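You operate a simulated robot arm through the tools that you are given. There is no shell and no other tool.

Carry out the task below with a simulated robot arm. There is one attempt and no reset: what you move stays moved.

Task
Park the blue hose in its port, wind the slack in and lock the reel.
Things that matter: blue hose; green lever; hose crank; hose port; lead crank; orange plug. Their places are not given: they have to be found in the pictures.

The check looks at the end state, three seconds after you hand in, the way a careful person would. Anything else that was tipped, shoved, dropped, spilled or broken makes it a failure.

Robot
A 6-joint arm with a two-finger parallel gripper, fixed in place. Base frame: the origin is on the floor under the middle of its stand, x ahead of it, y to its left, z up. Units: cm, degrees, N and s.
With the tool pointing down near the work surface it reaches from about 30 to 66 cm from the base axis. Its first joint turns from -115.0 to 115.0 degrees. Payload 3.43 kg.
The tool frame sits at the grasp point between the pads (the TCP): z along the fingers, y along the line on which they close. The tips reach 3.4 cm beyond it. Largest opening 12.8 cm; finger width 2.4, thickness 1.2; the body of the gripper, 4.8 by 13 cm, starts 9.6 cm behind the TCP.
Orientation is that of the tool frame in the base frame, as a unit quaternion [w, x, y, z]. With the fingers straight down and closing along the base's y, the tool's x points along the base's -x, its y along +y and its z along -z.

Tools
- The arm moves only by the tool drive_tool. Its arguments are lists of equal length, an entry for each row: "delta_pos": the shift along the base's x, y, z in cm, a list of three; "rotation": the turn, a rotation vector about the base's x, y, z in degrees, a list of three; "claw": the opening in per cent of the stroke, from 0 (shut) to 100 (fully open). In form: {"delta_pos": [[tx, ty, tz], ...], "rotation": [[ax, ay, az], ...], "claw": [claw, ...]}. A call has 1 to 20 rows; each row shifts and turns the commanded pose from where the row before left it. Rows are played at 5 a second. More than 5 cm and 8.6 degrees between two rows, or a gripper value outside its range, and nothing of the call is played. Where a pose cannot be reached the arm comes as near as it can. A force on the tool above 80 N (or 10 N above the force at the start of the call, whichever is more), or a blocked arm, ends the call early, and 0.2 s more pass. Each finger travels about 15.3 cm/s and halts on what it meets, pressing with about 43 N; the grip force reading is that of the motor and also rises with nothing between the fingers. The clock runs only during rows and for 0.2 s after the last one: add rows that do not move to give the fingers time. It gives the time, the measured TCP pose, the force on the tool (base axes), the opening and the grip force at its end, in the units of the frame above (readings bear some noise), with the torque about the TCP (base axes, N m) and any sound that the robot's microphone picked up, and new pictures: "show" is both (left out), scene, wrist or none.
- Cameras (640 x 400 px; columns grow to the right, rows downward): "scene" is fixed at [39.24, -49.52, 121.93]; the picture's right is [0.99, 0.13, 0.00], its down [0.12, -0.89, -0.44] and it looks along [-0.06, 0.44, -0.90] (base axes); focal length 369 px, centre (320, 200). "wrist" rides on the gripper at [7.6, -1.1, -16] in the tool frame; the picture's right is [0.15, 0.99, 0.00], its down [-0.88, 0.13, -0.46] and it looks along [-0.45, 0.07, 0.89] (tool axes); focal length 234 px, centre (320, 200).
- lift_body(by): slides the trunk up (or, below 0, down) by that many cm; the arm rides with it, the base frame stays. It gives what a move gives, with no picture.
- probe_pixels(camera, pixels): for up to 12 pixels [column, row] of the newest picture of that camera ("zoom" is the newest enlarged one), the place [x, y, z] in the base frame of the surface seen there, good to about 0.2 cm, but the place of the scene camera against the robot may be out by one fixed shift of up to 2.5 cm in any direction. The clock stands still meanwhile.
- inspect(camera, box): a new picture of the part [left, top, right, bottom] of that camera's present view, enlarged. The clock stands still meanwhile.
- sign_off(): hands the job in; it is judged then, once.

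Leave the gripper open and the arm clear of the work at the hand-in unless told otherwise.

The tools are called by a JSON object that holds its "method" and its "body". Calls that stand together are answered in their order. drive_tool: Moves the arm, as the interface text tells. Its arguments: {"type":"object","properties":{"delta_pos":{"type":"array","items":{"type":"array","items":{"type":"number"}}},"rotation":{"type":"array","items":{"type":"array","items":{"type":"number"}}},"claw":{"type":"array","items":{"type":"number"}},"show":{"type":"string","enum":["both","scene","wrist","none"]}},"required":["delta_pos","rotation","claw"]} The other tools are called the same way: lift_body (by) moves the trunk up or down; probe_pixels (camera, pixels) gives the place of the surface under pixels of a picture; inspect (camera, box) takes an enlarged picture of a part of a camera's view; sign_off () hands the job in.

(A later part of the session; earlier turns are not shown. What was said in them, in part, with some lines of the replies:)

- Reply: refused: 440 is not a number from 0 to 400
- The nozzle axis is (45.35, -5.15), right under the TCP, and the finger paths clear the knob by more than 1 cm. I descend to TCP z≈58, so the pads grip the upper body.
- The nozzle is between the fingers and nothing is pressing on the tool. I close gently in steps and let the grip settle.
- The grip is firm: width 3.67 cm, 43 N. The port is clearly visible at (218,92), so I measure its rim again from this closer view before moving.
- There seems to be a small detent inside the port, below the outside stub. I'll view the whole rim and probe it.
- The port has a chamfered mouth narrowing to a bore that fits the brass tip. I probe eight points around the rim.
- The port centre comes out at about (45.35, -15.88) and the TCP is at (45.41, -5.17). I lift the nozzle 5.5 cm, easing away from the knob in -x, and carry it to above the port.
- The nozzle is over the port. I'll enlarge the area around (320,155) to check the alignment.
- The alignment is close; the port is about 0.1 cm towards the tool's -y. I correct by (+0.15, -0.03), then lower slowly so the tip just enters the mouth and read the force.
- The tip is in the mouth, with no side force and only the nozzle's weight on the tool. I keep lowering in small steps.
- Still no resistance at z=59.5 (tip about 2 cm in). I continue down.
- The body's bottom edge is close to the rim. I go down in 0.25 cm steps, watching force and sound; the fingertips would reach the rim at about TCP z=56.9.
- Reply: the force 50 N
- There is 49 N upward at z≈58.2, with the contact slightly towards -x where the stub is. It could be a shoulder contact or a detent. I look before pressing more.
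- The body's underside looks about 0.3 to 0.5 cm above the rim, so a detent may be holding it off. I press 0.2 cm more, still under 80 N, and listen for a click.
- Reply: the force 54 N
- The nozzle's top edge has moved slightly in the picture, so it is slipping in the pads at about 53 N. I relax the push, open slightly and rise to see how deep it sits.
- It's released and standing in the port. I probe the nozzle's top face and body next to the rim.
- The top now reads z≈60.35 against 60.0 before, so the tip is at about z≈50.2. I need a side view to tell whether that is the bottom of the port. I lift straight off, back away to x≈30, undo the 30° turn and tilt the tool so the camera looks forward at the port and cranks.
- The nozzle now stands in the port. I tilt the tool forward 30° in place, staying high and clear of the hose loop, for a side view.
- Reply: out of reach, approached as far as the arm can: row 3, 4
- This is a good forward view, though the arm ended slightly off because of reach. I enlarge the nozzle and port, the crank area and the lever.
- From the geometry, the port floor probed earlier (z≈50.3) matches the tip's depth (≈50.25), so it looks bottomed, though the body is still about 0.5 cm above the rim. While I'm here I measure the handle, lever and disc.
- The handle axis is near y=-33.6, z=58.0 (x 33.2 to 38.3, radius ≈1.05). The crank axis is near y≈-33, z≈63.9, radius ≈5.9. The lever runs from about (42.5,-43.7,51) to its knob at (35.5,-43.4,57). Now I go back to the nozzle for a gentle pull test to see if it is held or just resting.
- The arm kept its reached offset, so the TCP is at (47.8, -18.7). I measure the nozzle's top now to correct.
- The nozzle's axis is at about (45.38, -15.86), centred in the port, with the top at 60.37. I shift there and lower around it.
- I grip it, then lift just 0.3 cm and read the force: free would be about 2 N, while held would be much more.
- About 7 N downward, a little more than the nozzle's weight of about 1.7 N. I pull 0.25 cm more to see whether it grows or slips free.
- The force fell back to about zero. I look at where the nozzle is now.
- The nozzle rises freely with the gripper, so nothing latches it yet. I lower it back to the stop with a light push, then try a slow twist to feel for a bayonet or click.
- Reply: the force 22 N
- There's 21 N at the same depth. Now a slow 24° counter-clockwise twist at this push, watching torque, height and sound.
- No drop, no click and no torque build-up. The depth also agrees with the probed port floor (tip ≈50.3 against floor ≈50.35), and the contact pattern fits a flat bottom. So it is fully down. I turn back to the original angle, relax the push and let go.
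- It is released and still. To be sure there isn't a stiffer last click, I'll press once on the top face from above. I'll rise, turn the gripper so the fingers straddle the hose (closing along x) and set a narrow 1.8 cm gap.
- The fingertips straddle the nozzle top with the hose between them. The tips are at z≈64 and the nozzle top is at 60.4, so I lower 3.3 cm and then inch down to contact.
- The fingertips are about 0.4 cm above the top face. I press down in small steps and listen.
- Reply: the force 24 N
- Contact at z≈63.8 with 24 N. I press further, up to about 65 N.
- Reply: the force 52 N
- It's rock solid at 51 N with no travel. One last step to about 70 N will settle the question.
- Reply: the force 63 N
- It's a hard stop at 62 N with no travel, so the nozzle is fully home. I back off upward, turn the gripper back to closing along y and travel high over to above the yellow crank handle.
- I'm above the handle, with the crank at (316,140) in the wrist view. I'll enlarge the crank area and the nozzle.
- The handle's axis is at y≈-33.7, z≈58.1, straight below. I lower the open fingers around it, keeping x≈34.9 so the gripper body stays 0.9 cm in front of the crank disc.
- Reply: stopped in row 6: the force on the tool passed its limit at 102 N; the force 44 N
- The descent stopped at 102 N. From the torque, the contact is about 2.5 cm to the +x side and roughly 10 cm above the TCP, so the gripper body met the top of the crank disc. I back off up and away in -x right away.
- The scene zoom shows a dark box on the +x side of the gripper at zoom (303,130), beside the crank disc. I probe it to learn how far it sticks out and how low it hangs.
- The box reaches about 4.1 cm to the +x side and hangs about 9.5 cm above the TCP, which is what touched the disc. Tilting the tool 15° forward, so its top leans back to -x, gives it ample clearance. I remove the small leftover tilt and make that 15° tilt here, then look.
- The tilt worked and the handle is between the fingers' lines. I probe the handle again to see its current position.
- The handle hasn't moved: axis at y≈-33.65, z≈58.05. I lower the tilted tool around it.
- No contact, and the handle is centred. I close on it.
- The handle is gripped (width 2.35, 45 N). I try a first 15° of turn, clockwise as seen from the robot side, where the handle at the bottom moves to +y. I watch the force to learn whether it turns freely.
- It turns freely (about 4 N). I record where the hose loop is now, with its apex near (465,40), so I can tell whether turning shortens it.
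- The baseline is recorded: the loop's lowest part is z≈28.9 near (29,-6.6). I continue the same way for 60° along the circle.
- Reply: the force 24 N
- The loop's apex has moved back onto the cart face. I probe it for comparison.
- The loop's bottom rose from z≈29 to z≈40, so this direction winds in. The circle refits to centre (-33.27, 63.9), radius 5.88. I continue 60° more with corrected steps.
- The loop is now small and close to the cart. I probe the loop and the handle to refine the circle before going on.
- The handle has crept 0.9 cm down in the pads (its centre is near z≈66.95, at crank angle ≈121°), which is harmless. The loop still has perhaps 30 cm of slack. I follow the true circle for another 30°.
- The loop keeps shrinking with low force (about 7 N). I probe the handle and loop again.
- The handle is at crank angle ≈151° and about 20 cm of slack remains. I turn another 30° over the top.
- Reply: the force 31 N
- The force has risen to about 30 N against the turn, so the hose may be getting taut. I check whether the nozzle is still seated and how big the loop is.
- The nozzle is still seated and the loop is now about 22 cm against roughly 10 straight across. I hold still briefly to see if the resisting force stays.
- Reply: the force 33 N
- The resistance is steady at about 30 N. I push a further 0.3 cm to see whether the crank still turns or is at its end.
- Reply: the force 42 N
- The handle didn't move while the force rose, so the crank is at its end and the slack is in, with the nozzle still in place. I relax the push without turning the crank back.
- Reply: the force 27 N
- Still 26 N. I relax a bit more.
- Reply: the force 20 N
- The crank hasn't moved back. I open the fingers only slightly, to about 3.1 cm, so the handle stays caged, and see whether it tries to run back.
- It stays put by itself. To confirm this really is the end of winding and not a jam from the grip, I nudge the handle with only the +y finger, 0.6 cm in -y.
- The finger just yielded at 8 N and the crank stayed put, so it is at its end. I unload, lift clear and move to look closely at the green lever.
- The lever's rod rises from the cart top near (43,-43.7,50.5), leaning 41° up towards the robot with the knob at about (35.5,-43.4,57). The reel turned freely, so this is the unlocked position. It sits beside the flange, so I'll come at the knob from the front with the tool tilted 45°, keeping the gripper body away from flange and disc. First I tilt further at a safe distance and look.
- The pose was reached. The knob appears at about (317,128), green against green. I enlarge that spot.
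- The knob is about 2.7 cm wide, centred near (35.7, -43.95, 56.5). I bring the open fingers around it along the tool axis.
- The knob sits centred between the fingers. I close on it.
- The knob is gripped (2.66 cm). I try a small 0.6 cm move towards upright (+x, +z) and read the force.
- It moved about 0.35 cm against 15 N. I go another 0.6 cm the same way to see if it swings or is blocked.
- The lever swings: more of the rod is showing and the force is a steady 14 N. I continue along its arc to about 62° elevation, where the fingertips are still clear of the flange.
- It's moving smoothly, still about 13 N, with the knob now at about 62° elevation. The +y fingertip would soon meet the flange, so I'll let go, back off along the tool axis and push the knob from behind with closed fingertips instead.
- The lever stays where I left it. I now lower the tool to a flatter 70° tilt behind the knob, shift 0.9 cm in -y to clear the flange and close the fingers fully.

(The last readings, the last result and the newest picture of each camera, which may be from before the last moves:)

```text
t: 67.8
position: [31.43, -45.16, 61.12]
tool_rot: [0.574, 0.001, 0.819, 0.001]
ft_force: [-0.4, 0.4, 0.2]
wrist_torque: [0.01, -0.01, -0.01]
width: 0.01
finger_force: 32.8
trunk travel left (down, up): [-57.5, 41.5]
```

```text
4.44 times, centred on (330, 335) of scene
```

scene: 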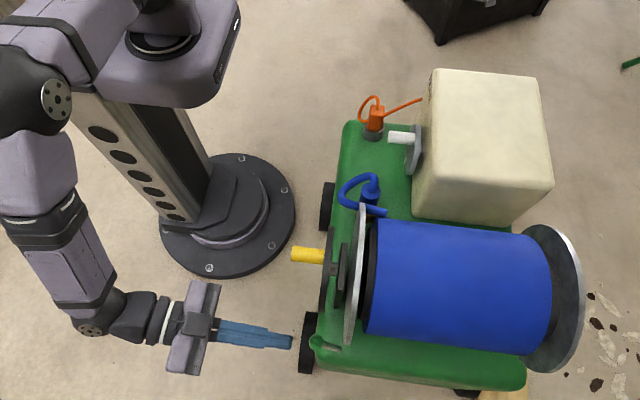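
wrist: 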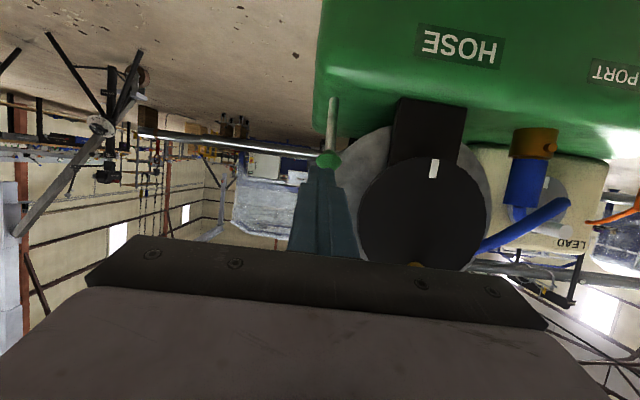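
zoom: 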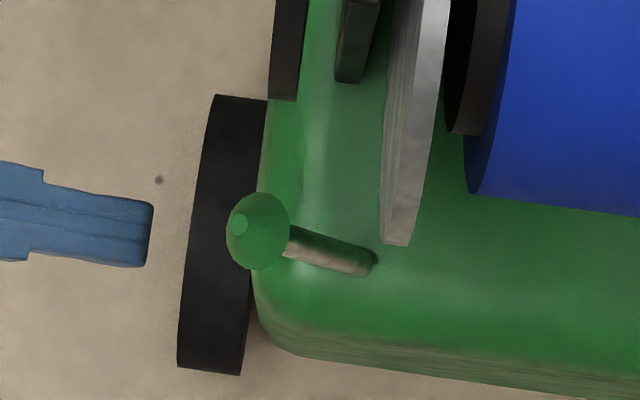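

The closed tips point at the knob, slightly to its -y side. I advance straight along +x: about 2.6 cm to touch, then a little push, watching the force.

{"method": "drive_tool", "body": {"delta_pos": [[1, 0, -0.2], [1, 0, 0], [0.8, 0, 0], [0.6, 0, 0], [0.6, 0, 0], [0, 0, 0]], "rotation": [[0, 0, 0], [0, 0, 0], [0, 0, 0], [0, 0, 0], [0, 0, 0], [0, 0, 0]], "claw": [0, 0, 0, 0, 0, 0]}}

{"method": "inspect", "body": {"camera": "scene", "box": [270, 290, 390, 380]}}

{"method": "inspect", "body": {"camera": "wrist", "box": [250, 90, 410, 210]}}

```text
t: 69.2
position: [35.45, -45.12, 61.28]
tool_rot: [0.575, 0.0, 0.818, -0.001]
ft_force: [-10.1, 1.6, 21.3]
wrist_torque: [0.24, -0.5, 0.14]
width: 0.01
finger_force: 32.5
trunk travel left (down, up): [-57.5, 41.5]
```

scene: 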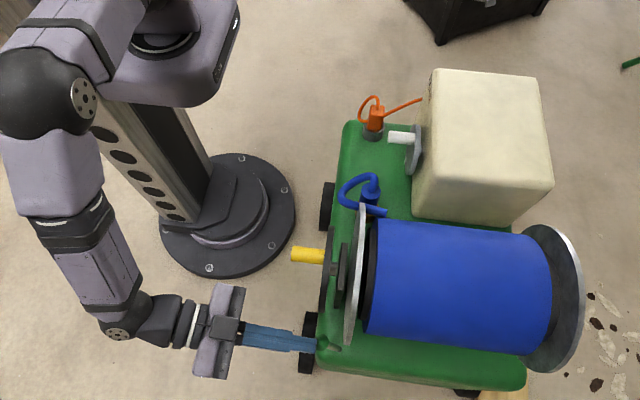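
wrist: 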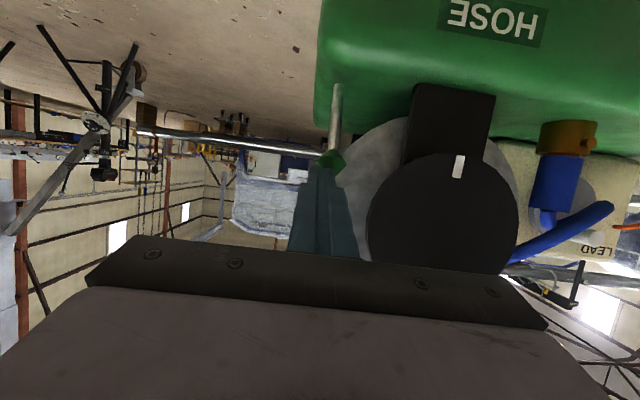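

```text
4.44 times, centred on (330, 335) of scene
```

zoom: 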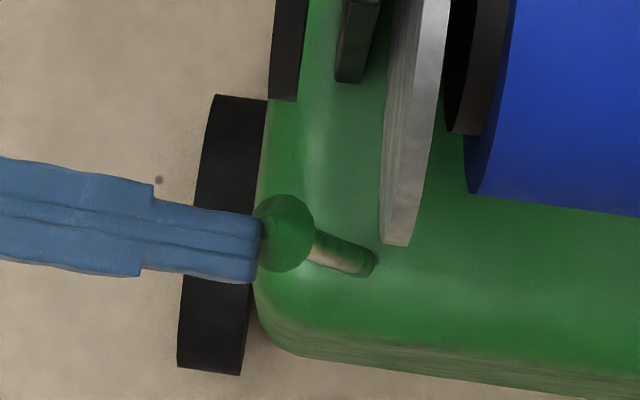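

```text
3.33 times, centred on (330, 150) of wrist
```

zoom: 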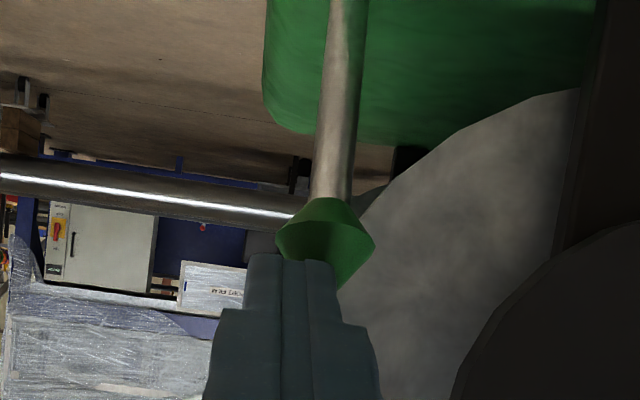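

The knob is moving, but the tips are riding up its cone (21 N upward) and could slip over. I back off slightly, lower 2 cm so the tips bear on the rod just below the knob, shift 0.3 in +y to cover the rod, and push again.

{"method": "drive_tool", "body": {"delta_pos": [[-1, 0, 0], [-0.2, 0.15, -1], [0, 0.15, -1], [0.6, 0, 0], [0.6, 0, 0], [0.5, 0, 0], [0.4, 0, 0], [0, 0, 0]], "rotation": [[0, 0, 0], [0, 0, 0], [0, 0, 0], [0, 0, 0], [0, 0, 0], [0, 0, 0], [0, 0, 0], [0, 0, 0]], "claw": [0, 0, 0, 0, 0, 0, 0, 0], "show": "wrist"}}

{"method": "inspect", "body": {"camera": "scene", "box": [270, 290, 390, 380]}}

{"method": "inspect", "body": {"camera": "wrist", "box": [250, 90, 410, 210]}}

```text
t: 71.0
position: [36.5, -44.77, 58.72]
tool_rot: [0.572, 0.001, 0.82, 0.001]
ft_force: [-0.1, -0.3, -0.6]
wrist_torque: [-0.02, 0.03, -0.03]
width: 0.0
finger_force: 32.9
trunk travel left (down, up): [-57.5, 41.5]
```

wrist: 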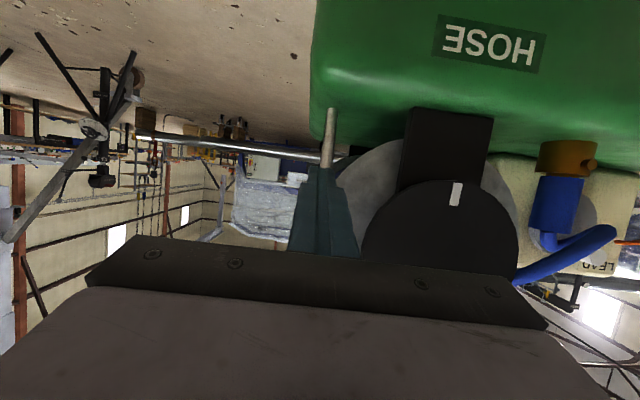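

```text
4.44 times, centred on (330, 335) of scene
```

zoom: 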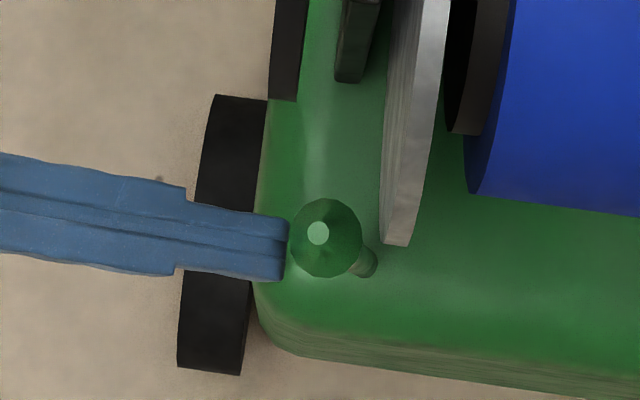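

```text
3.33 times, centred on (330, 150) of wrist
```

zoom: 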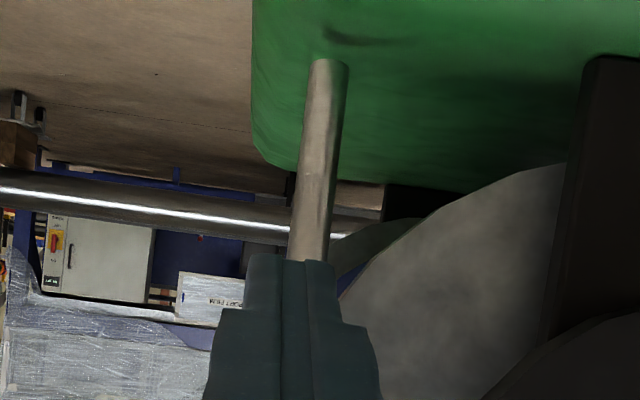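

The lever has gone further towards upright, and there is no load at this moment. I probe the rod and knob to get its angle.

{"method": "probe_pixels", "body": {"camera": "zoom", "pixels": [[330, 75], [325, 110], [318, 160], [312, 200], [307, 240], [330, 60]]}}

{"method": "probe_pixels", "body": {"camera": "scene", "pixels": [[330, 342], [331, 345], [327, 343], [335, 343], [340, 349], [342, 350], [323, 344], [318, 346]]}}

```text
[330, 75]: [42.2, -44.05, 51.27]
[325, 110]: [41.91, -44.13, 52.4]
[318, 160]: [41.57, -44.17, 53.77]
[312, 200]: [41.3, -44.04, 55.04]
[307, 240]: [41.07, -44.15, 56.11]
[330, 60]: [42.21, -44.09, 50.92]
```

```text
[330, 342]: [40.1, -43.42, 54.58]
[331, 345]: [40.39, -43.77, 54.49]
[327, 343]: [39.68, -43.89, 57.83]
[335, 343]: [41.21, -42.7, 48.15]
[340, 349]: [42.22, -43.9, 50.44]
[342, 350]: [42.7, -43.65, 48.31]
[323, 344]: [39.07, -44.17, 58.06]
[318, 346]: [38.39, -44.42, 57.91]
```

The rod is now at about 77° elevation, with its pivot near (43.0,-44.15,49.9) and the tips about 1 cm behind it. I push on in +x.

{"method": "drive_tool", "body": {"delta_pos": [[0.6, 0, 0], [0.6, 0, 0], [0.5, 0, 0], [0.5, 0, 0], [0, 0, 0]], "rotation": [[0, 0, 0], [0, 0, 0], [0, 0, 0], [0, 0, 0], [0, 0, 0]], "claw": [0, 0, 0, 0, 0], "show": "wrist"}}

{"method": "inspect", "body": {"camera": "scene", "box": [270, 290, 390, 380]}}

{"method": "inspect", "body": {"camera": "wrist", "box": [250, 90, 410, 210]}}

```text
t: 72.2
position: [38.66, -44.84, 58.92]
tool_rot: [0.573, 0.002, 0.82, 0.0]
ft_force: [-3.4, -1.3, -1.2]
wrist_torque: [-0.01, 0.05, 0.04]
width: 0.0
finger_force: 33.3
trunk travel left (down, up): [-57.5, 41.5]
```

wrist: 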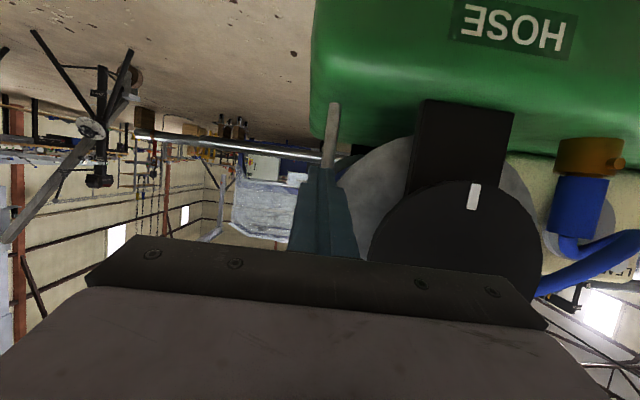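

```text
4.44 times, centred on (330, 335) of scene
```

zoom: 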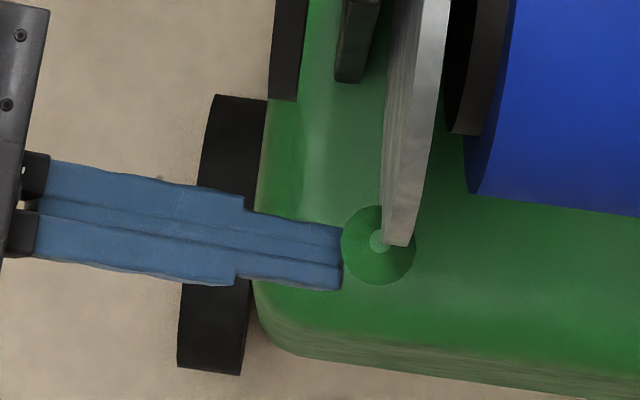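

```text
3.33 times, centred on (330, 150) of wrist
```

zoom: 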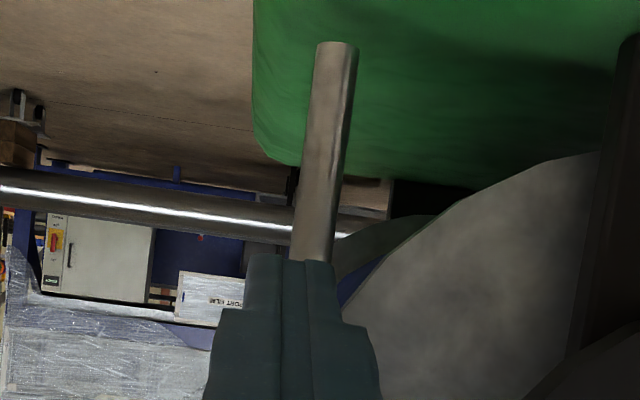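

The lever is nearly upright and the force is only 3 N. I keep pushing in small steps to find where it stops.

{"method": "drive_tool", "body": {"delta_pos": [[0.4, 0, 0], [0.4, 0, 0], [0.4, 0, 0], [0.4, 0, 0], [0, 0, 0]], "rotation": [[0, 0, 0], [0, 0, 0], [0, 0, 0], [0, 0, 0], [0, 0, 0]], "claw": [0, 0, 0, 0, 0], "show": "wrist"}}

{"method": "inspect", "body": {"camera": "scene", "box": [280, 290, 400, 380]}}

{"method": "inspect", "body": {"camera": "wrist", "box": [250, 90, 410, 210]}}

```text
t: 73.4
position: [39.21, -44.88, 58.54]
tool_rot: [0.57, 0.007, 0.822, -0.001]
ft_force: [-79.5, 10.1, -7.6]
wrist_torque: [-0.03, 0.42, 0.97]
width: 0.0
finger_force: 33.2
trunk travel left (down, up): [-57.5, 41.5]
```

wrist: 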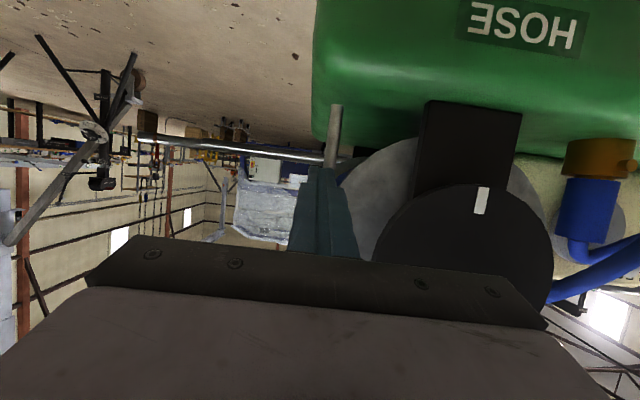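

```text
4.44 times, centred on (340, 335) of scene
```

zoom: 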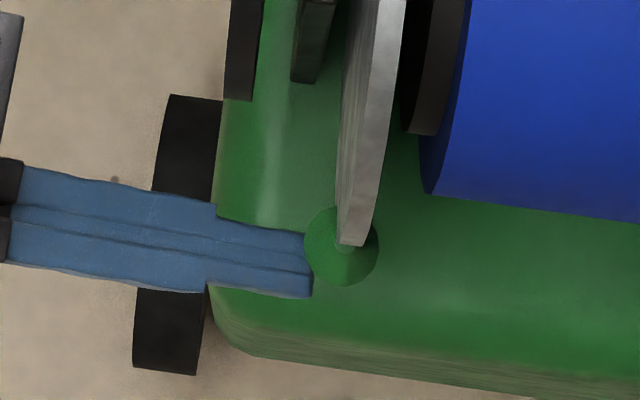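

```text
3.33 times, centred on (330, 150) of wrist
```

zoom: 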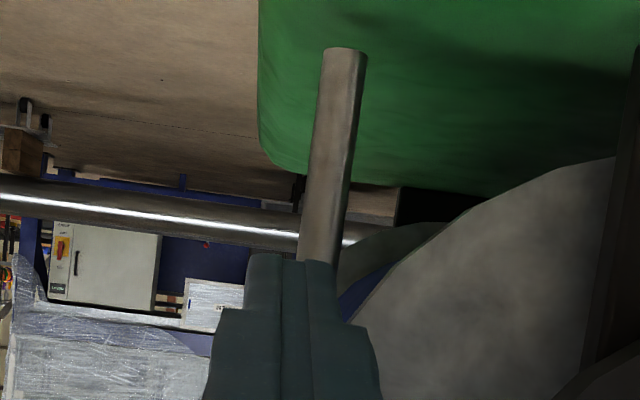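

It hit a firm stop (about 80 N) with the rod about upright beside the flange. I back off at once and check that the lever stays there.

{"method": "drive_tool", "body": {"delta_pos": [[-1, 0, 0.1], [-1.5, 0, 0], [-3, -0.5, 0], [-4, 0, 0.5], [0, 0, 0]], "rotation": [[0, 0, 0], [0, 0, 0], [0, 0, 0], [0, 0, 0], [0, 0, 0]], "claw": [0, 0, 0, 0, 0]}}

{"method": "inspect", "body": {"camera": "scene", "box": [280, 290, 400, 380]}}

{"method": "inspect", "body": {"camera": "wrist", "box": [250, 70, 410, 210]}}

```text
t: 74.6
position: [30.65, -45.24, 59.54]
tool_rot: [0.573, 0.001, 0.819, 0.001]
ft_force: [-0.9, 0.3, 0.1]
wrist_torque: [0.0, 0.0, 0.01]
width: 0.0
finger_force: 32.8
trunk travel left (down, up): [-57.5, 41.5]
```

scene: 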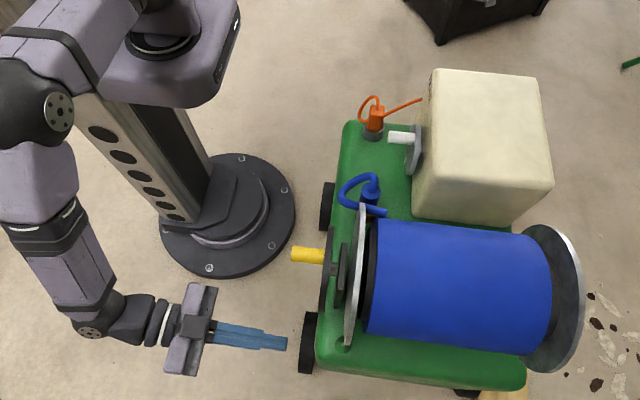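
wrist: 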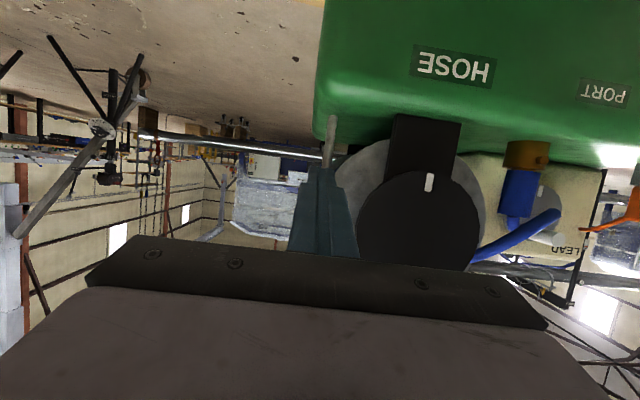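

```text
4.44 times, centred on (340, 335) of scene
```

zoom: 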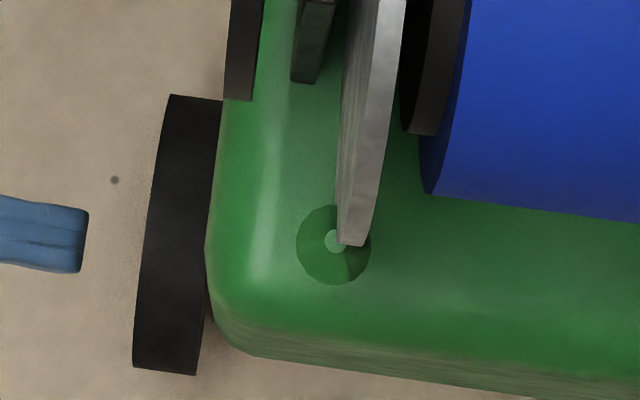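

```text
2.86 times, centred on (330, 140) of wrist
```

zoom: 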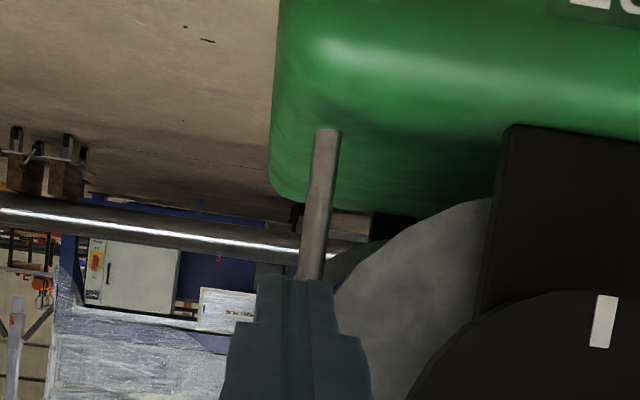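

The knob stayed, perhaps 0.3 cm back from the stop. I probe the rod to get its present angle.

{"method": "probe_pixels", "body": {"camera": "zoom", "pixels": [[326, 135], [323, 160], [319, 190], [315, 220], [312, 250], [309, 272]]}}

{"method": "probe_pixels", "body": {"camera": "scene", "pixels": [[338, 344], [341, 348], [335, 345], [343, 352], [340, 336], [344, 340], [346, 345], [337, 350]]}}

```text
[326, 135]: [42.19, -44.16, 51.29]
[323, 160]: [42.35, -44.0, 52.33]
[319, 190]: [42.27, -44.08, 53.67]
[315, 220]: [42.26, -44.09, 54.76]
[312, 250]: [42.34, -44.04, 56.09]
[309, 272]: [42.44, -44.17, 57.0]
```

```text
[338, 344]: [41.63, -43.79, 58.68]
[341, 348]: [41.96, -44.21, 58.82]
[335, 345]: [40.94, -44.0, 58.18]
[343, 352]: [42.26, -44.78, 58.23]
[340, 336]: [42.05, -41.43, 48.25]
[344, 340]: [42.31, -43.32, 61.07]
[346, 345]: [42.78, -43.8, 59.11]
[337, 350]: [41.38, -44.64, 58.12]
```

The rod is vertical now, against its stop. To confirm the reel is really locked, I'll nudge the crank handle very lightly in the unwinding direction. I route back and up to beside the handle on its -y side.

{"method": "drive_tool", "body": {"delta_pos": [[-2, 1, 2.5], [0, 2, 3], [0, 2, 3], [0, 2, 2.4], [1, 0.7, 0], [1.6, 0, 0], [1.5, 0, 0], [0, 0, 0]], "rotation": [[0, 0, 0], [0, 0, 0], [0, 0, 0], [0, 0, 0], [0, 0, 0], [0, 0, 0], [0, 0, 0], [0, 0, 0]], "claw": [0, 0, 0, 0, 0, 0, 0, 0]}}

{"method": "inspect", "body": {"camera": "scene", "box": [250, 180, 400, 300]}}

```text
t: 76.4
position: [32.85, -37.47, 70.49]
tool_rot: [0.573, 0.001, 0.82, 0.001]
ft_force: [-0.3, -0.3, 0.0]
wrist_torque: [0.02, 0.03, 0.0]
width: 0.0
finger_force: 33.2
trunk travel left (down, up): [-57.5, 41.5]
```

scene: 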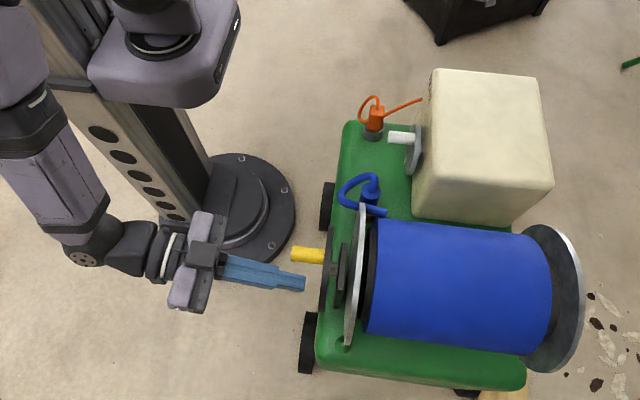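
wrist: 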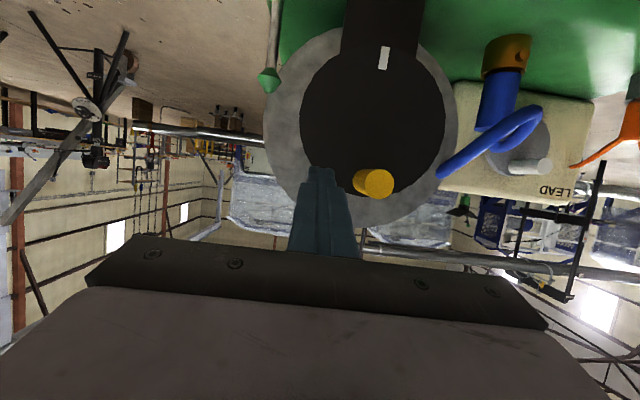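

```text
3.33 times, centred on (325, 240) of scene
```

zoom: 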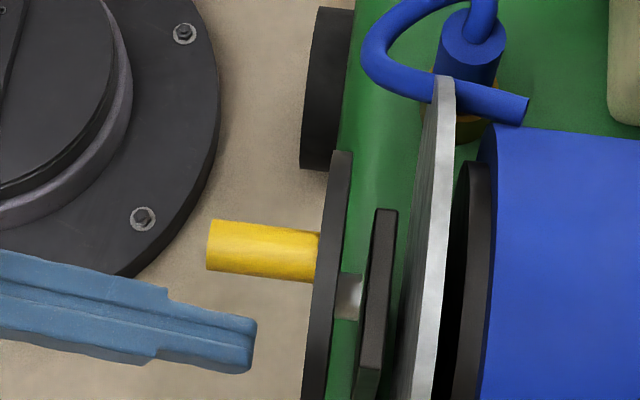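

From here I have a clear frontal view of the crank, the upright lever and the parked nozzle. I enlarge it.

{"method": "inspect", "body": {"camera": "wrist", "box": [230, 0, 600, 231]}}

{"method": "inspect", "body": {"camera": "wrist", "box": [440, 20, 560, 180]}}

{"method": "probe_pixels", "body": {"camera": "wrist", "pixels": [[377, 182], [368, 178], [383, 60], [269, 80], [505, 95], [503, 55], [415, 110], [340, 110], [495, 125], [443, 165]]}}

```text
1.73 times, centred on (415, 116) of wrist
```

zoom: 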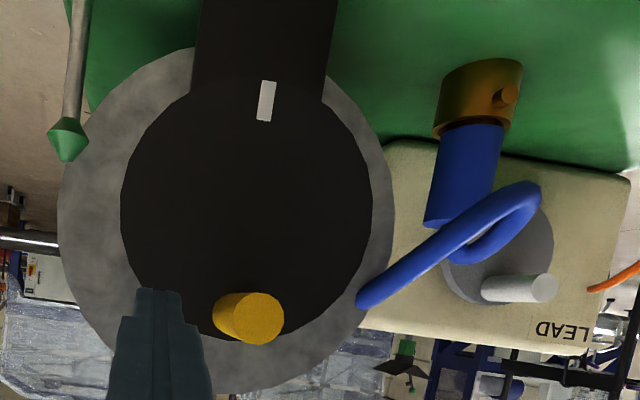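

```text
2.50 times, centred on (500, 100) of wrist
```

zoom: 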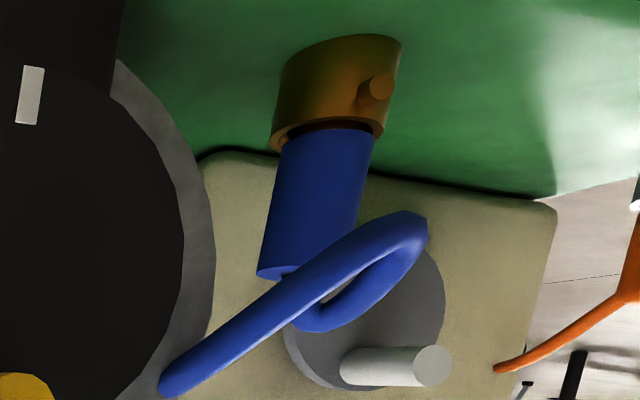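

```text
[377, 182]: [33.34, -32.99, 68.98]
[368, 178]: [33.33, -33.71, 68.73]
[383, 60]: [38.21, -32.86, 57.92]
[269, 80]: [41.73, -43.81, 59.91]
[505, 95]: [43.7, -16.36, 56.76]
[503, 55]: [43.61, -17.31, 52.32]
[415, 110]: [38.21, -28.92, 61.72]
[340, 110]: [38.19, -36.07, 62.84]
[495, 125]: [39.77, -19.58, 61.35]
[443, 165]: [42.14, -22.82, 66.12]
```

The handle is at the top (y≈-33.0, z≈69.0), the mark is straight below and the nozzle is in the port. Now the gentle unwind nudge: about 2 cm to touch, then 0.3 cm more.

{"method": "drive_tool", "body": {"delta_pos": [[0, 1, -0.2], [0, 0.6, 0], [0, 0.3, 0], [0, 0.2, 0], [0, 0, 0]], "rotation": [[0, 0, 0], [0, 0, 0], [0, 0, 0], [0, 0, 0], [0, 0, 0]], "claw": [0, 0, 0, 0, 0], "show": "wrist"}}

{"method": "probe_pixels", "body": {"camera": "wrist", "pixels": [[365, 182], [362, 175], [372, 60]]}}

```text
t: 77.6
position: [32.92, -35.48, 70.29]
tool_rot: [0.572, 0.002, 0.82, 0.0]
ft_force: [0.2, 0.8, -0.1]
wrist_torque: [0.03, -0.02, 0.02]
width: 0.0
finger_force: 32.8
trunk travel left (down, up): [-57.5, 41.5]
```

wrist: 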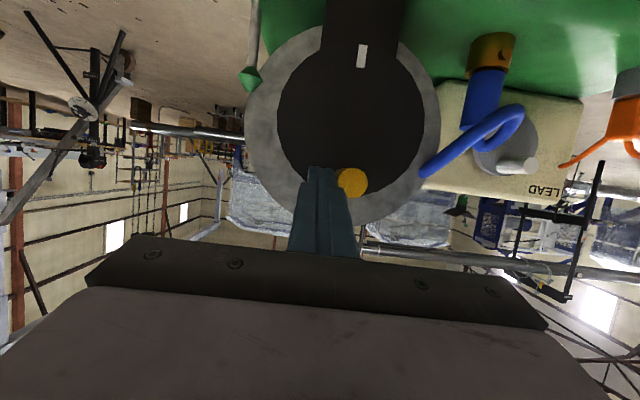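

```text
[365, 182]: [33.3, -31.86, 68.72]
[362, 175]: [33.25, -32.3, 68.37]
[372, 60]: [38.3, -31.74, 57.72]
```

Just about touching (0.8 N). I add 0.3 cm.

{"method": "drive_tool", "body": {"delta_pos": [[0, 0.15, 0], [0, 0.15, 0], [0, 0, 0]], "rotation": [[0, 0, 0], [0, 0, 0], [0, 0, 0]], "claw": [0, 0, 0], "show": "none"}}

```text
t: 78.4
position: [32.81, -35.23, 70.33]
tool_rot: [0.573, 0.001, 0.82, 0.001]
ft_force: [0.6, -2.7, 0.4]
wrist_torque: [0.01, 0.01, -0.03]
width: 0.01
finger_force: 33.6
trunk travel left (down, up): [-57.5, 41.5]
```

Contact at 2.7 N. Another 0.25 cm: a locked crank should push back noticeably.

{"method": "drive_tool", "body": {"delta_pos": [[0, 0.13, 0], [0, 0.12, 0], [0, 0, 0]], "rotation": [[0, 0, 0], [0, 0, 0], [0, 0, 0]], "claw": [0, 0, 0], "show": "wrist"}}

{"method": "inspect", "body": {"camera": "wrist", "box": [220, 0, 590, 231]}}

```text
t: 79.2
position: [32.8, -34.91, 70.17]
tool_rot: [0.573, 0.0, 0.82, 0.001]
ft_force: [1.2, -2.4, 2.6]
wrist_torque: [-0.03, -0.02, 0.0]
width: 0.01
finger_force: 32.2
trunk travel left (down, up): [-57.5, 41.5]
```

wrist: 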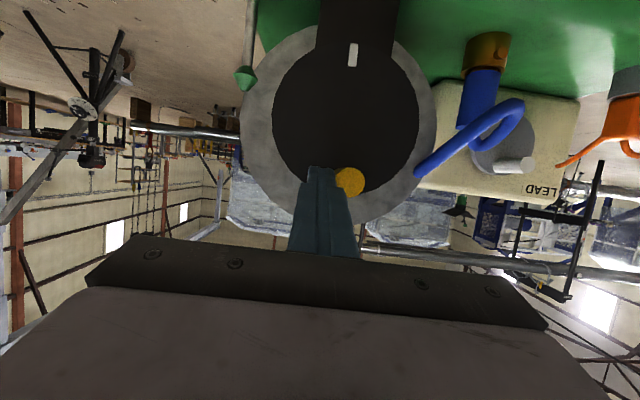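

```text
1.73 times, centred on (405, 116) of wrist
```

zoom: 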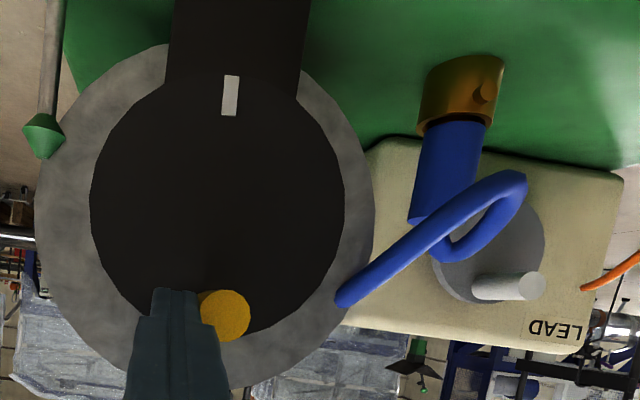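

The crank yielded: the handle shifted about 0.35 cm at only 2.4 N, so either the lock has play or it isn't locked. I push another 0.5 cm to see whether it catches.

{"method": "drive_tool", "body": {"delta_pos": [[0, 0.25, 0], [0, 0.25, 0], [0, 0, 0]], "rotation": [[0, 0, 0], [0, 0, 0], [0, 0, 0]], "claw": [0, 0, 0], "show": "wrist"}}

{"method": "inspect", "body": {"camera": "wrist", "box": [220, 0, 590, 231]}}

```text
t: 80.0
position: [32.81, -34.84, 70.22]
tool_rot: [0.573, 0.004, 0.82, -0.003]
ft_force: [2.9, -23.4, 1.1]
wrist_torque: [-0.27, -0.02, -0.23]
width: 0.0
finger_force: 32.9
trunk travel left (down, up): [-57.5, 41.5]
```

wrist: 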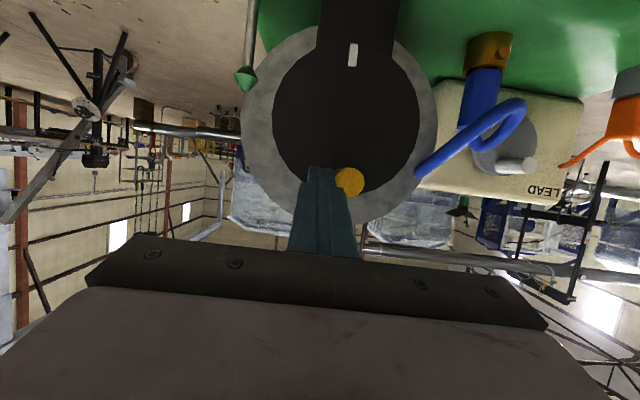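

```text
1.73 times, centred on (405, 116) of wrist
```

zoom: 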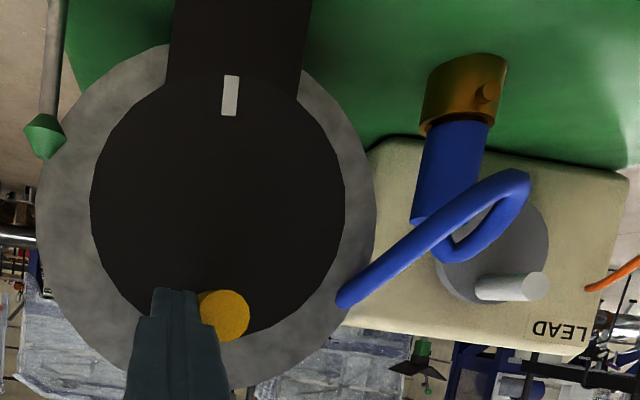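

It caught: 23 N with no further motion, so the reel is locked with a few degrees of play. I'll take that play back up so the slack is fully in, by going around to the +y side of the handle and nudging it back in -y.

{"method": "drive_tool", "body": {"delta_pos": [[0, -1.2, 0], [-3, 0, 0], [-3, 0, 0.3], [0, 3.5, 0], [0, 3.5, 0], [3, 0, 0], [3, 0, -0.3], [0, 0, 0]], "rotation": [[0, 0, 0], [0, 0, 0], [0, 0, 0], [0, 0, 0], [0, 0, 0], [0, 0, 0], [0, 0, 0], [0, 0, 0]], "claw": [0, 0, 0, 0, 0, 0, 0, 0], "show": "wrist"}}

{"method": "inspect", "body": {"camera": "wrist", "box": [150, 0, 520, 231]}}

```text
t: 81.8
position: [32.83, -29.33, 70.76]
tool_rot: [0.572, 0.001, 0.82, 0.003]
ft_force: [-0.1, -0.1, 0.6]
wrist_torque: [-0.02, 0.02, -0.01]
width: 0.0
finger_force: 33.2
out of reach, approached as far as the arm can: row 5
trunk travel left (down, up): [-57.5, 41.5]
```

wrist: 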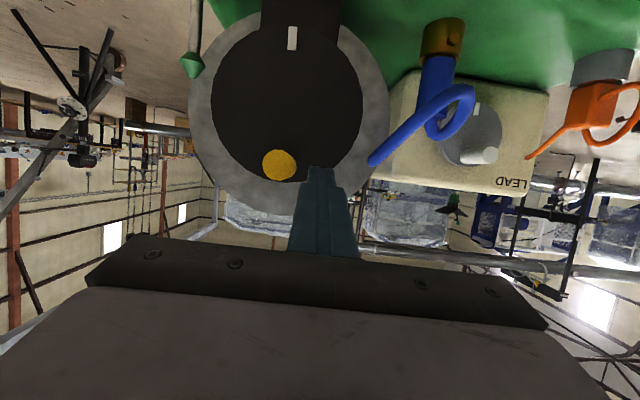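

```text
1.73 times, centred on (335, 116) of wrist
```

zoom: 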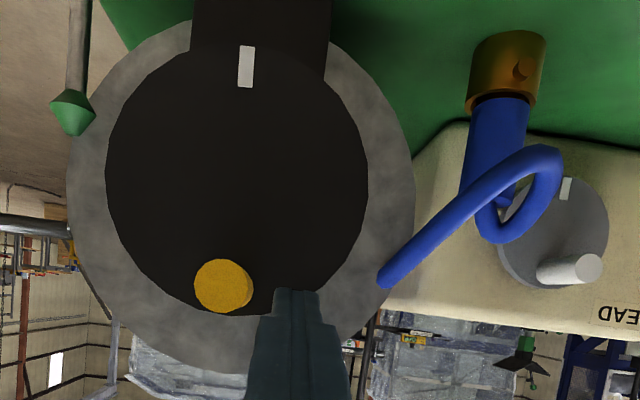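

The fingers are now on the +y side of the handle. I push in -y: about 0.8 cm to touch, then a bit more.

{"method": "drive_tool", "body": {"delta_pos": [[0, -0.5, -0.4], [0, -0.4, 0], [0, -0.2, 0], [0, -0.2, 0], [0, 0, 0]], "rotation": [[0, 0, 0], [0, 0, 0], [0, 0, 0], [0, 0, 0], [0, 0, 0]], "claw": [0, 0, 0, 0, 0], "show": "wrist"}}

{"method": "inspect", "body": {"camera": "wrist", "box": [150, 0, 520, 231]}}

```text
t: 83.0
position: [32.78, -30.49, 70.23]
tool_rot: [0.573, 0.001, 0.819, 0.0]
ft_force: [0.1, 0.1, 0.5]
wrist_torque: [-0.04, 0.02, 0.01]
width: 0.04
finger_force: 32.6
trunk travel left (down, up): [-57.5, 41.5]
```

wrist: 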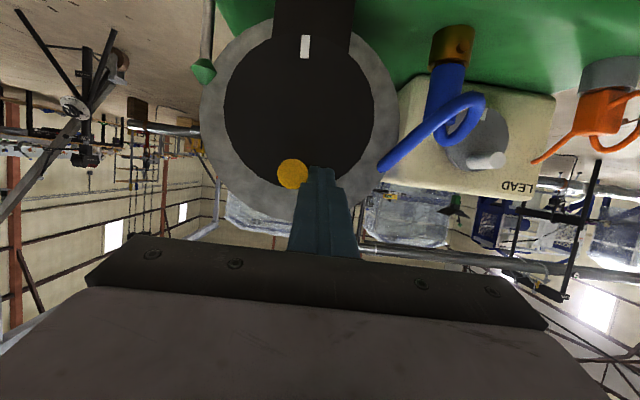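

```text
1.73 times, centred on (335, 116) of wrist
```

zoom: 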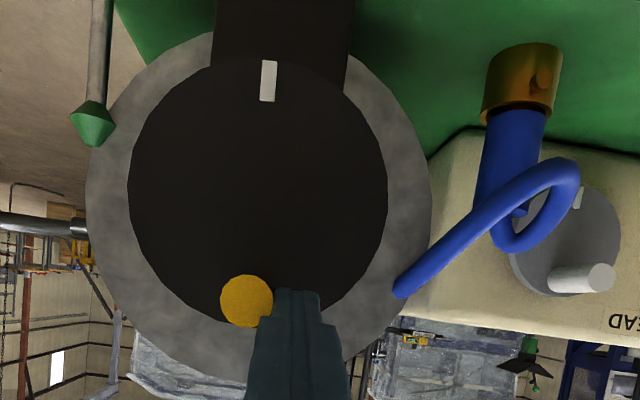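

It's just touching. I push 0.4 cm more and read.

{"method": "drive_tool", "body": {"delta_pos": [[0, -0.2, 0], [0, -0.2, 0], [0, 0, 0]], "rotation": [[0, 0, 0], [0, 0, 0], [0, 0, 0]], "claw": [0, 0, 0], "show": "wrist"}}

{"method": "probe_pixels", "body": {"camera": "wrist", "pixels": [[294, 174], [290, 170], [307, 46], [303, 40]]}}

```text
t: 83.8
position: [32.85, -30.92, 70.32]
tool_rot: [0.573, 0.001, 0.819, 0.001]
ft_force: [0.1, 4.7, 4.4]
wrist_torque: [0.03, -0.09, 0.13]
width: 0.03
finger_force: 33.3
trunk travel left (down, up): [-57.5, 41.5]
```

wrist: 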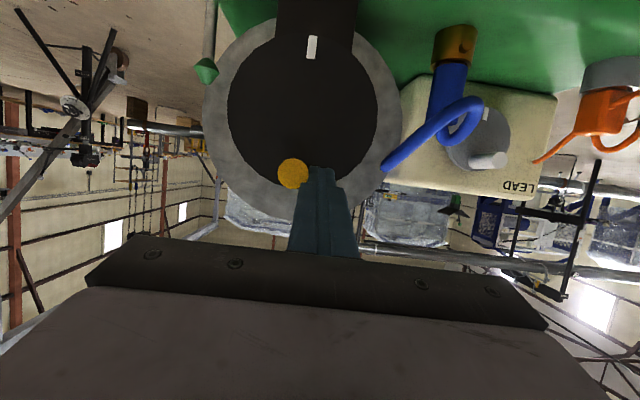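

```text
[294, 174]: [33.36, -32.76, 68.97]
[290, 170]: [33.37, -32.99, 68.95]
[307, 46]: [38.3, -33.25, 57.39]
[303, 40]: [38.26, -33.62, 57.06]
```

It moved with 5 N, so it's still within the play. Another 0.2 cm.

{"method": "drive_tool", "body": {"delta_pos": [[0, -0.1, 0], [0, -0.1, 0], [0, 0, 0]], "rotation": [[0, 0, 0], [0, 0, 0], [0, 0, 0]], "claw": [0, 0, 0], "show": "none"}}

```text
t: 84.6
position: [32.83, -30.82, 70.26]
tool_rot: [0.573, 0.0, 0.82, 0.002]
ft_force: [-3.7, 15.2, 5.4]
wrist_torque: [0.1, -0.08, 0.23]
width: 0.0
finger_force: 32.6
trunk travel left (down, up): [-57.5, 41.5]
```

It's firm again at 15 N, so the crank is fully at its wound-in end and the lock holds the other way. I back off, retreat in -x, open the gripper and rise clear while untilting for a last overall look.

{"method": "drive_tool", "body": {"delta_pos": [[0, 0.6, 0], [-0.5, 0.6, 0.2], [-3, 0, 0.5], [-2, 0, 2], [0, 0, 3], [0, 0, 3], [0, 1, 3], [0, 1, 2], [0, 0, 0]], "rotation": [[0, 0, 0], [0, 0, 0], [0, 0, 0], [0, 8, 0], [0, 8, 0], [0, 8, 0], [0, 8, 0], [0, 8, 0], [0, 0, 0]], "claw": [0, 0, 0, 0, 10, 30, 50, 60, 60]}}

{"method": "inspect", "body": {"camera": "wrist", "box": [160, 60, 520, 260]}}

{"method": "inspect", "body": {"camera": "scene", "box": [280, 80, 440, 380]}}

```text
t: 86.6
position: [27.26, -27.76, 83.97]
tool_rot: [0.257, 0.001, 0.966, -0.001]
ft_force: [-0.6, -0.4, 1.0]
wrist_torque: [-0.01, 0.02, 0.04]
width: 7.68
finger_force: 0.0
trunk travel left (down, up): [-57.5, 41.5]
```

scene: 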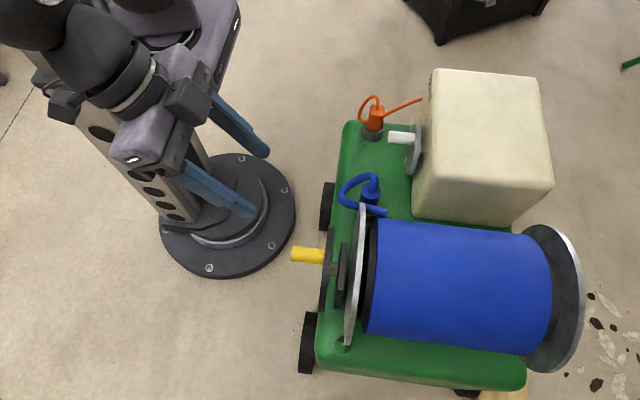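
wrist: 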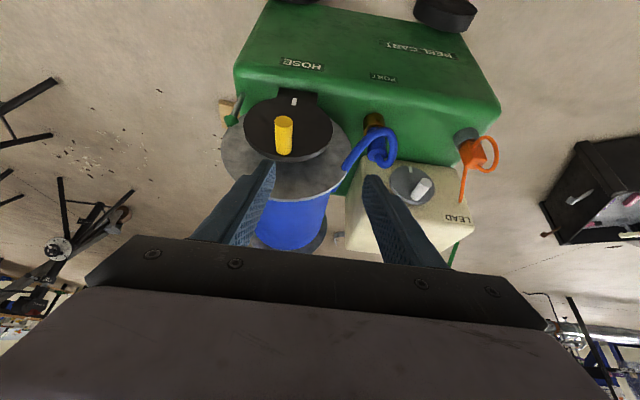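

```text
1.78 times, centred on (340, 160) of wrist
```

zoom: 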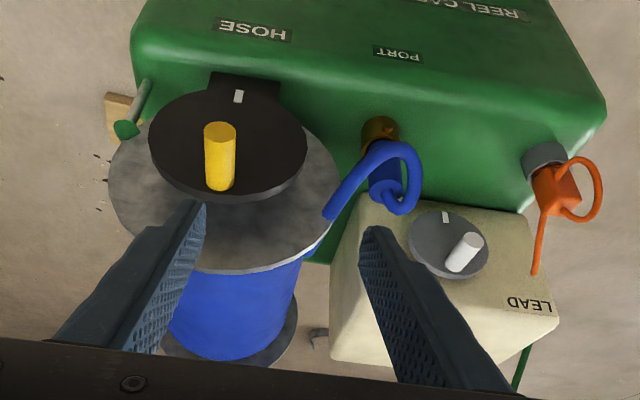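

```text
1.33 times, centred on (360, 230) of scene
```

zoom: 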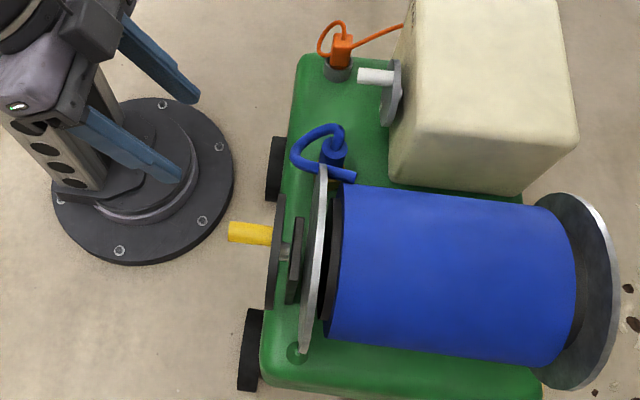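

Everything looks right: handle at the top, lever upright, nozzle in the port, and the orange plug and lead crank untouched. I check the nozzle's height once more.

{"method": "inspect", "body": {"camera": "wrist", "box": [340, 100, 420, 170]}}

{"method": "inspect", "body": {"camera": "scene", "box": [330, 165, 410, 225]}}

```text
5.71 times, centred on (380, 135) of wrist
```

zoom: 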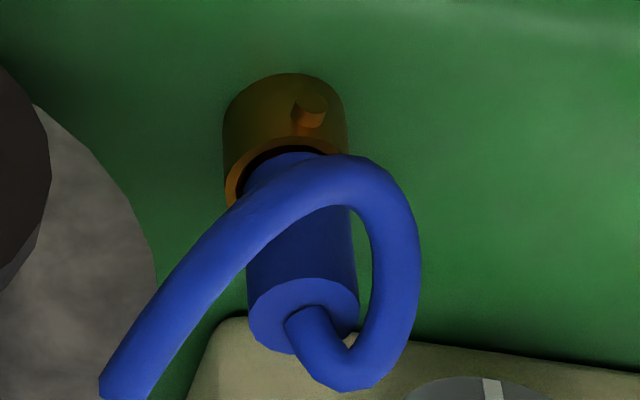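

```text
6.67 times, centred on (370, 195) of scene
```

zoom: 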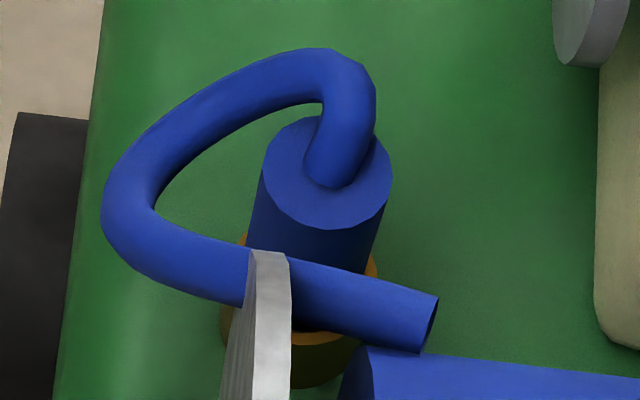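

I probe the nozzle's top face in this view; before parking it read z≈58.35 in this camera with the tip on the cart top.

{"method": "probe_pixels", "body": {"camera": "zoom", "pixels": [[285, 150], [285, 180], [320, 210], [360, 205], [380, 180], [340, 240], [300, 240], [345, 260], [372, 265], [235, 240]]}}

{"method": "probe_pixels", "body": {"camera": "wrist", "pixels": [[372, 157], [370, 150], [376, 149], [384, 151], [386, 156]]}}

```text
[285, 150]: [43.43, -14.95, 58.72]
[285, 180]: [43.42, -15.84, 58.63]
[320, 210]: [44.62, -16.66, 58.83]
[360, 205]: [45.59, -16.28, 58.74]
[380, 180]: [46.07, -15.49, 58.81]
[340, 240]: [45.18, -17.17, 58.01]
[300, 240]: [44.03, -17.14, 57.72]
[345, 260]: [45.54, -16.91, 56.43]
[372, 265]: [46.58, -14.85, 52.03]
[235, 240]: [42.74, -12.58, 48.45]
```

```text
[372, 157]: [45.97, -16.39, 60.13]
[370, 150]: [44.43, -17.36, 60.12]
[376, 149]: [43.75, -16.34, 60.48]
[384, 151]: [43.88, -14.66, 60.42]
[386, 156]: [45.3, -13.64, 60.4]
```

The nozzle is unchanged: top flat at the same seated height and centred in the port. I open the gripper fully, rise a little further clear and take one last look at lever and reel.

{"method": "drive_tool", "body": {"delta_pos": [[-1, 1, 2], [0, 1, 2], [0, 0, 0], [0, 0, 0]], "rotation": [[0, 7.5, 0], [0, 7.5, 0], [0, 0, 0], [0, 0, 0]], "claw": [80, 100, 100, 100]}}

{"method": "inspect", "body": {"camera": "scene", "box": [280, 290, 400, 380]}}

{"method": "inspect", "body": {"camera": "wrist", "box": [150, 60, 510, 260]}}

```text
t: 87.6
position: [26.29, -25.73, 87.96]
tool_rot: [0.129, 0.002, 0.992, 0.0]
ft_force: [-0.4, -0.6, 0.3]
wrist_torque: [-0.01, 0.01, 0.02]
width: 12.79
finger_force: 0.1
trunk travel left (down, up): [-57.5, 41.5]
```

scene: 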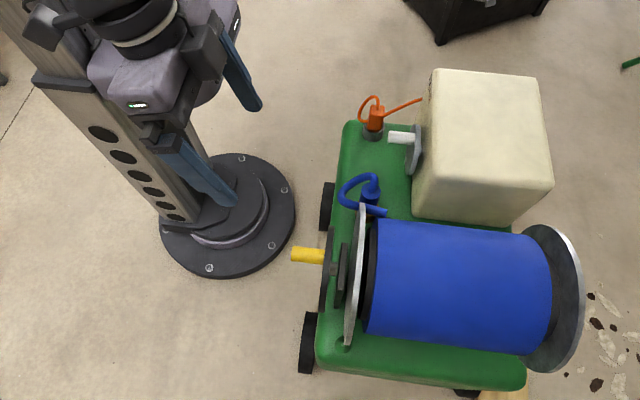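
wrist: 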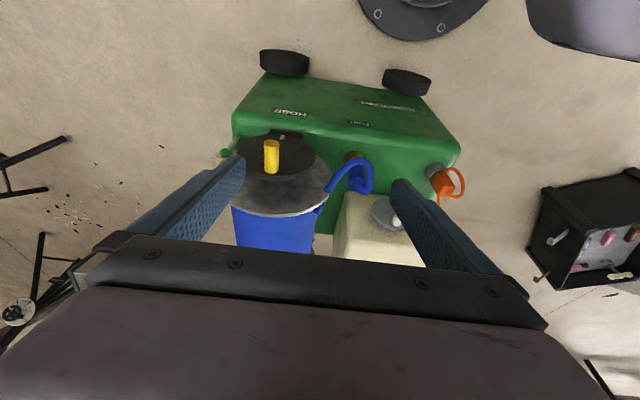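

```text
4.44 times, centred on (340, 335) of scene
```

zoom: 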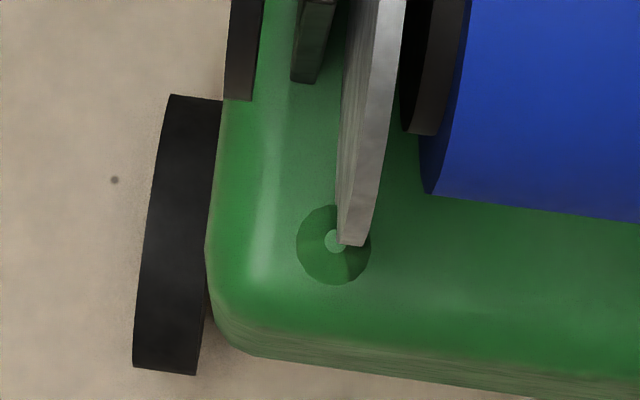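

```text
1.78 times, centred on (330, 160) of wrist
```

zoom: 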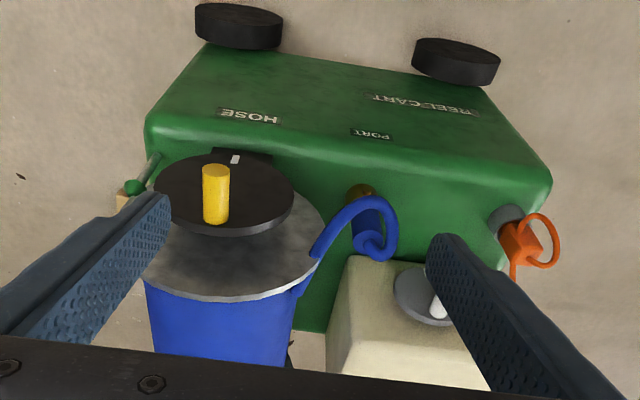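

Final state:
- **Nozzle:** down in its port and centred.
- **Crank:** wound to its end stop.
- **Lever:** upright against its stop, and the reel resisted a 23 N unwind push.
- **Orange plug and lead crank:** as found.
- **Arm:** clear, with the gripper fully open.

I hand in.

{"method": "sign_off", "body": {}}

```text
The job is handed in.
```

I parked the blue hose in its port, wound the slack in and locked the reel, then handed the job in. I don't have the check's result.

- **Hose:** the nozzle stands in the port, tip on the floor. It didn't move at 62 N from above. It isn't latched, because it lifted freely in a pull test. I never heard a click, and its body sits about 0.5 cm above the rim.
- **Slack:** I turned the hose crank about half a turn until it stopped. A short loop is still visible between reel and nozzle.
- **Lock:** the green lever is upright against its stop. The crank has a few degrees of play, then held against a 23 N unwind push. I didn't test that push before moving the lever, so I can't rule out a ratchet that was already there. I took the play back up afterwards.
- **Bump:** lowering to the crank, the gripper hit the top of the crank disc at 102 N and stopped. I saw no damage, and the handle hadn't moved.
- **Untouched:** I didn't touch the orange plug or the lead crank. The arm is clear and the gripper open.
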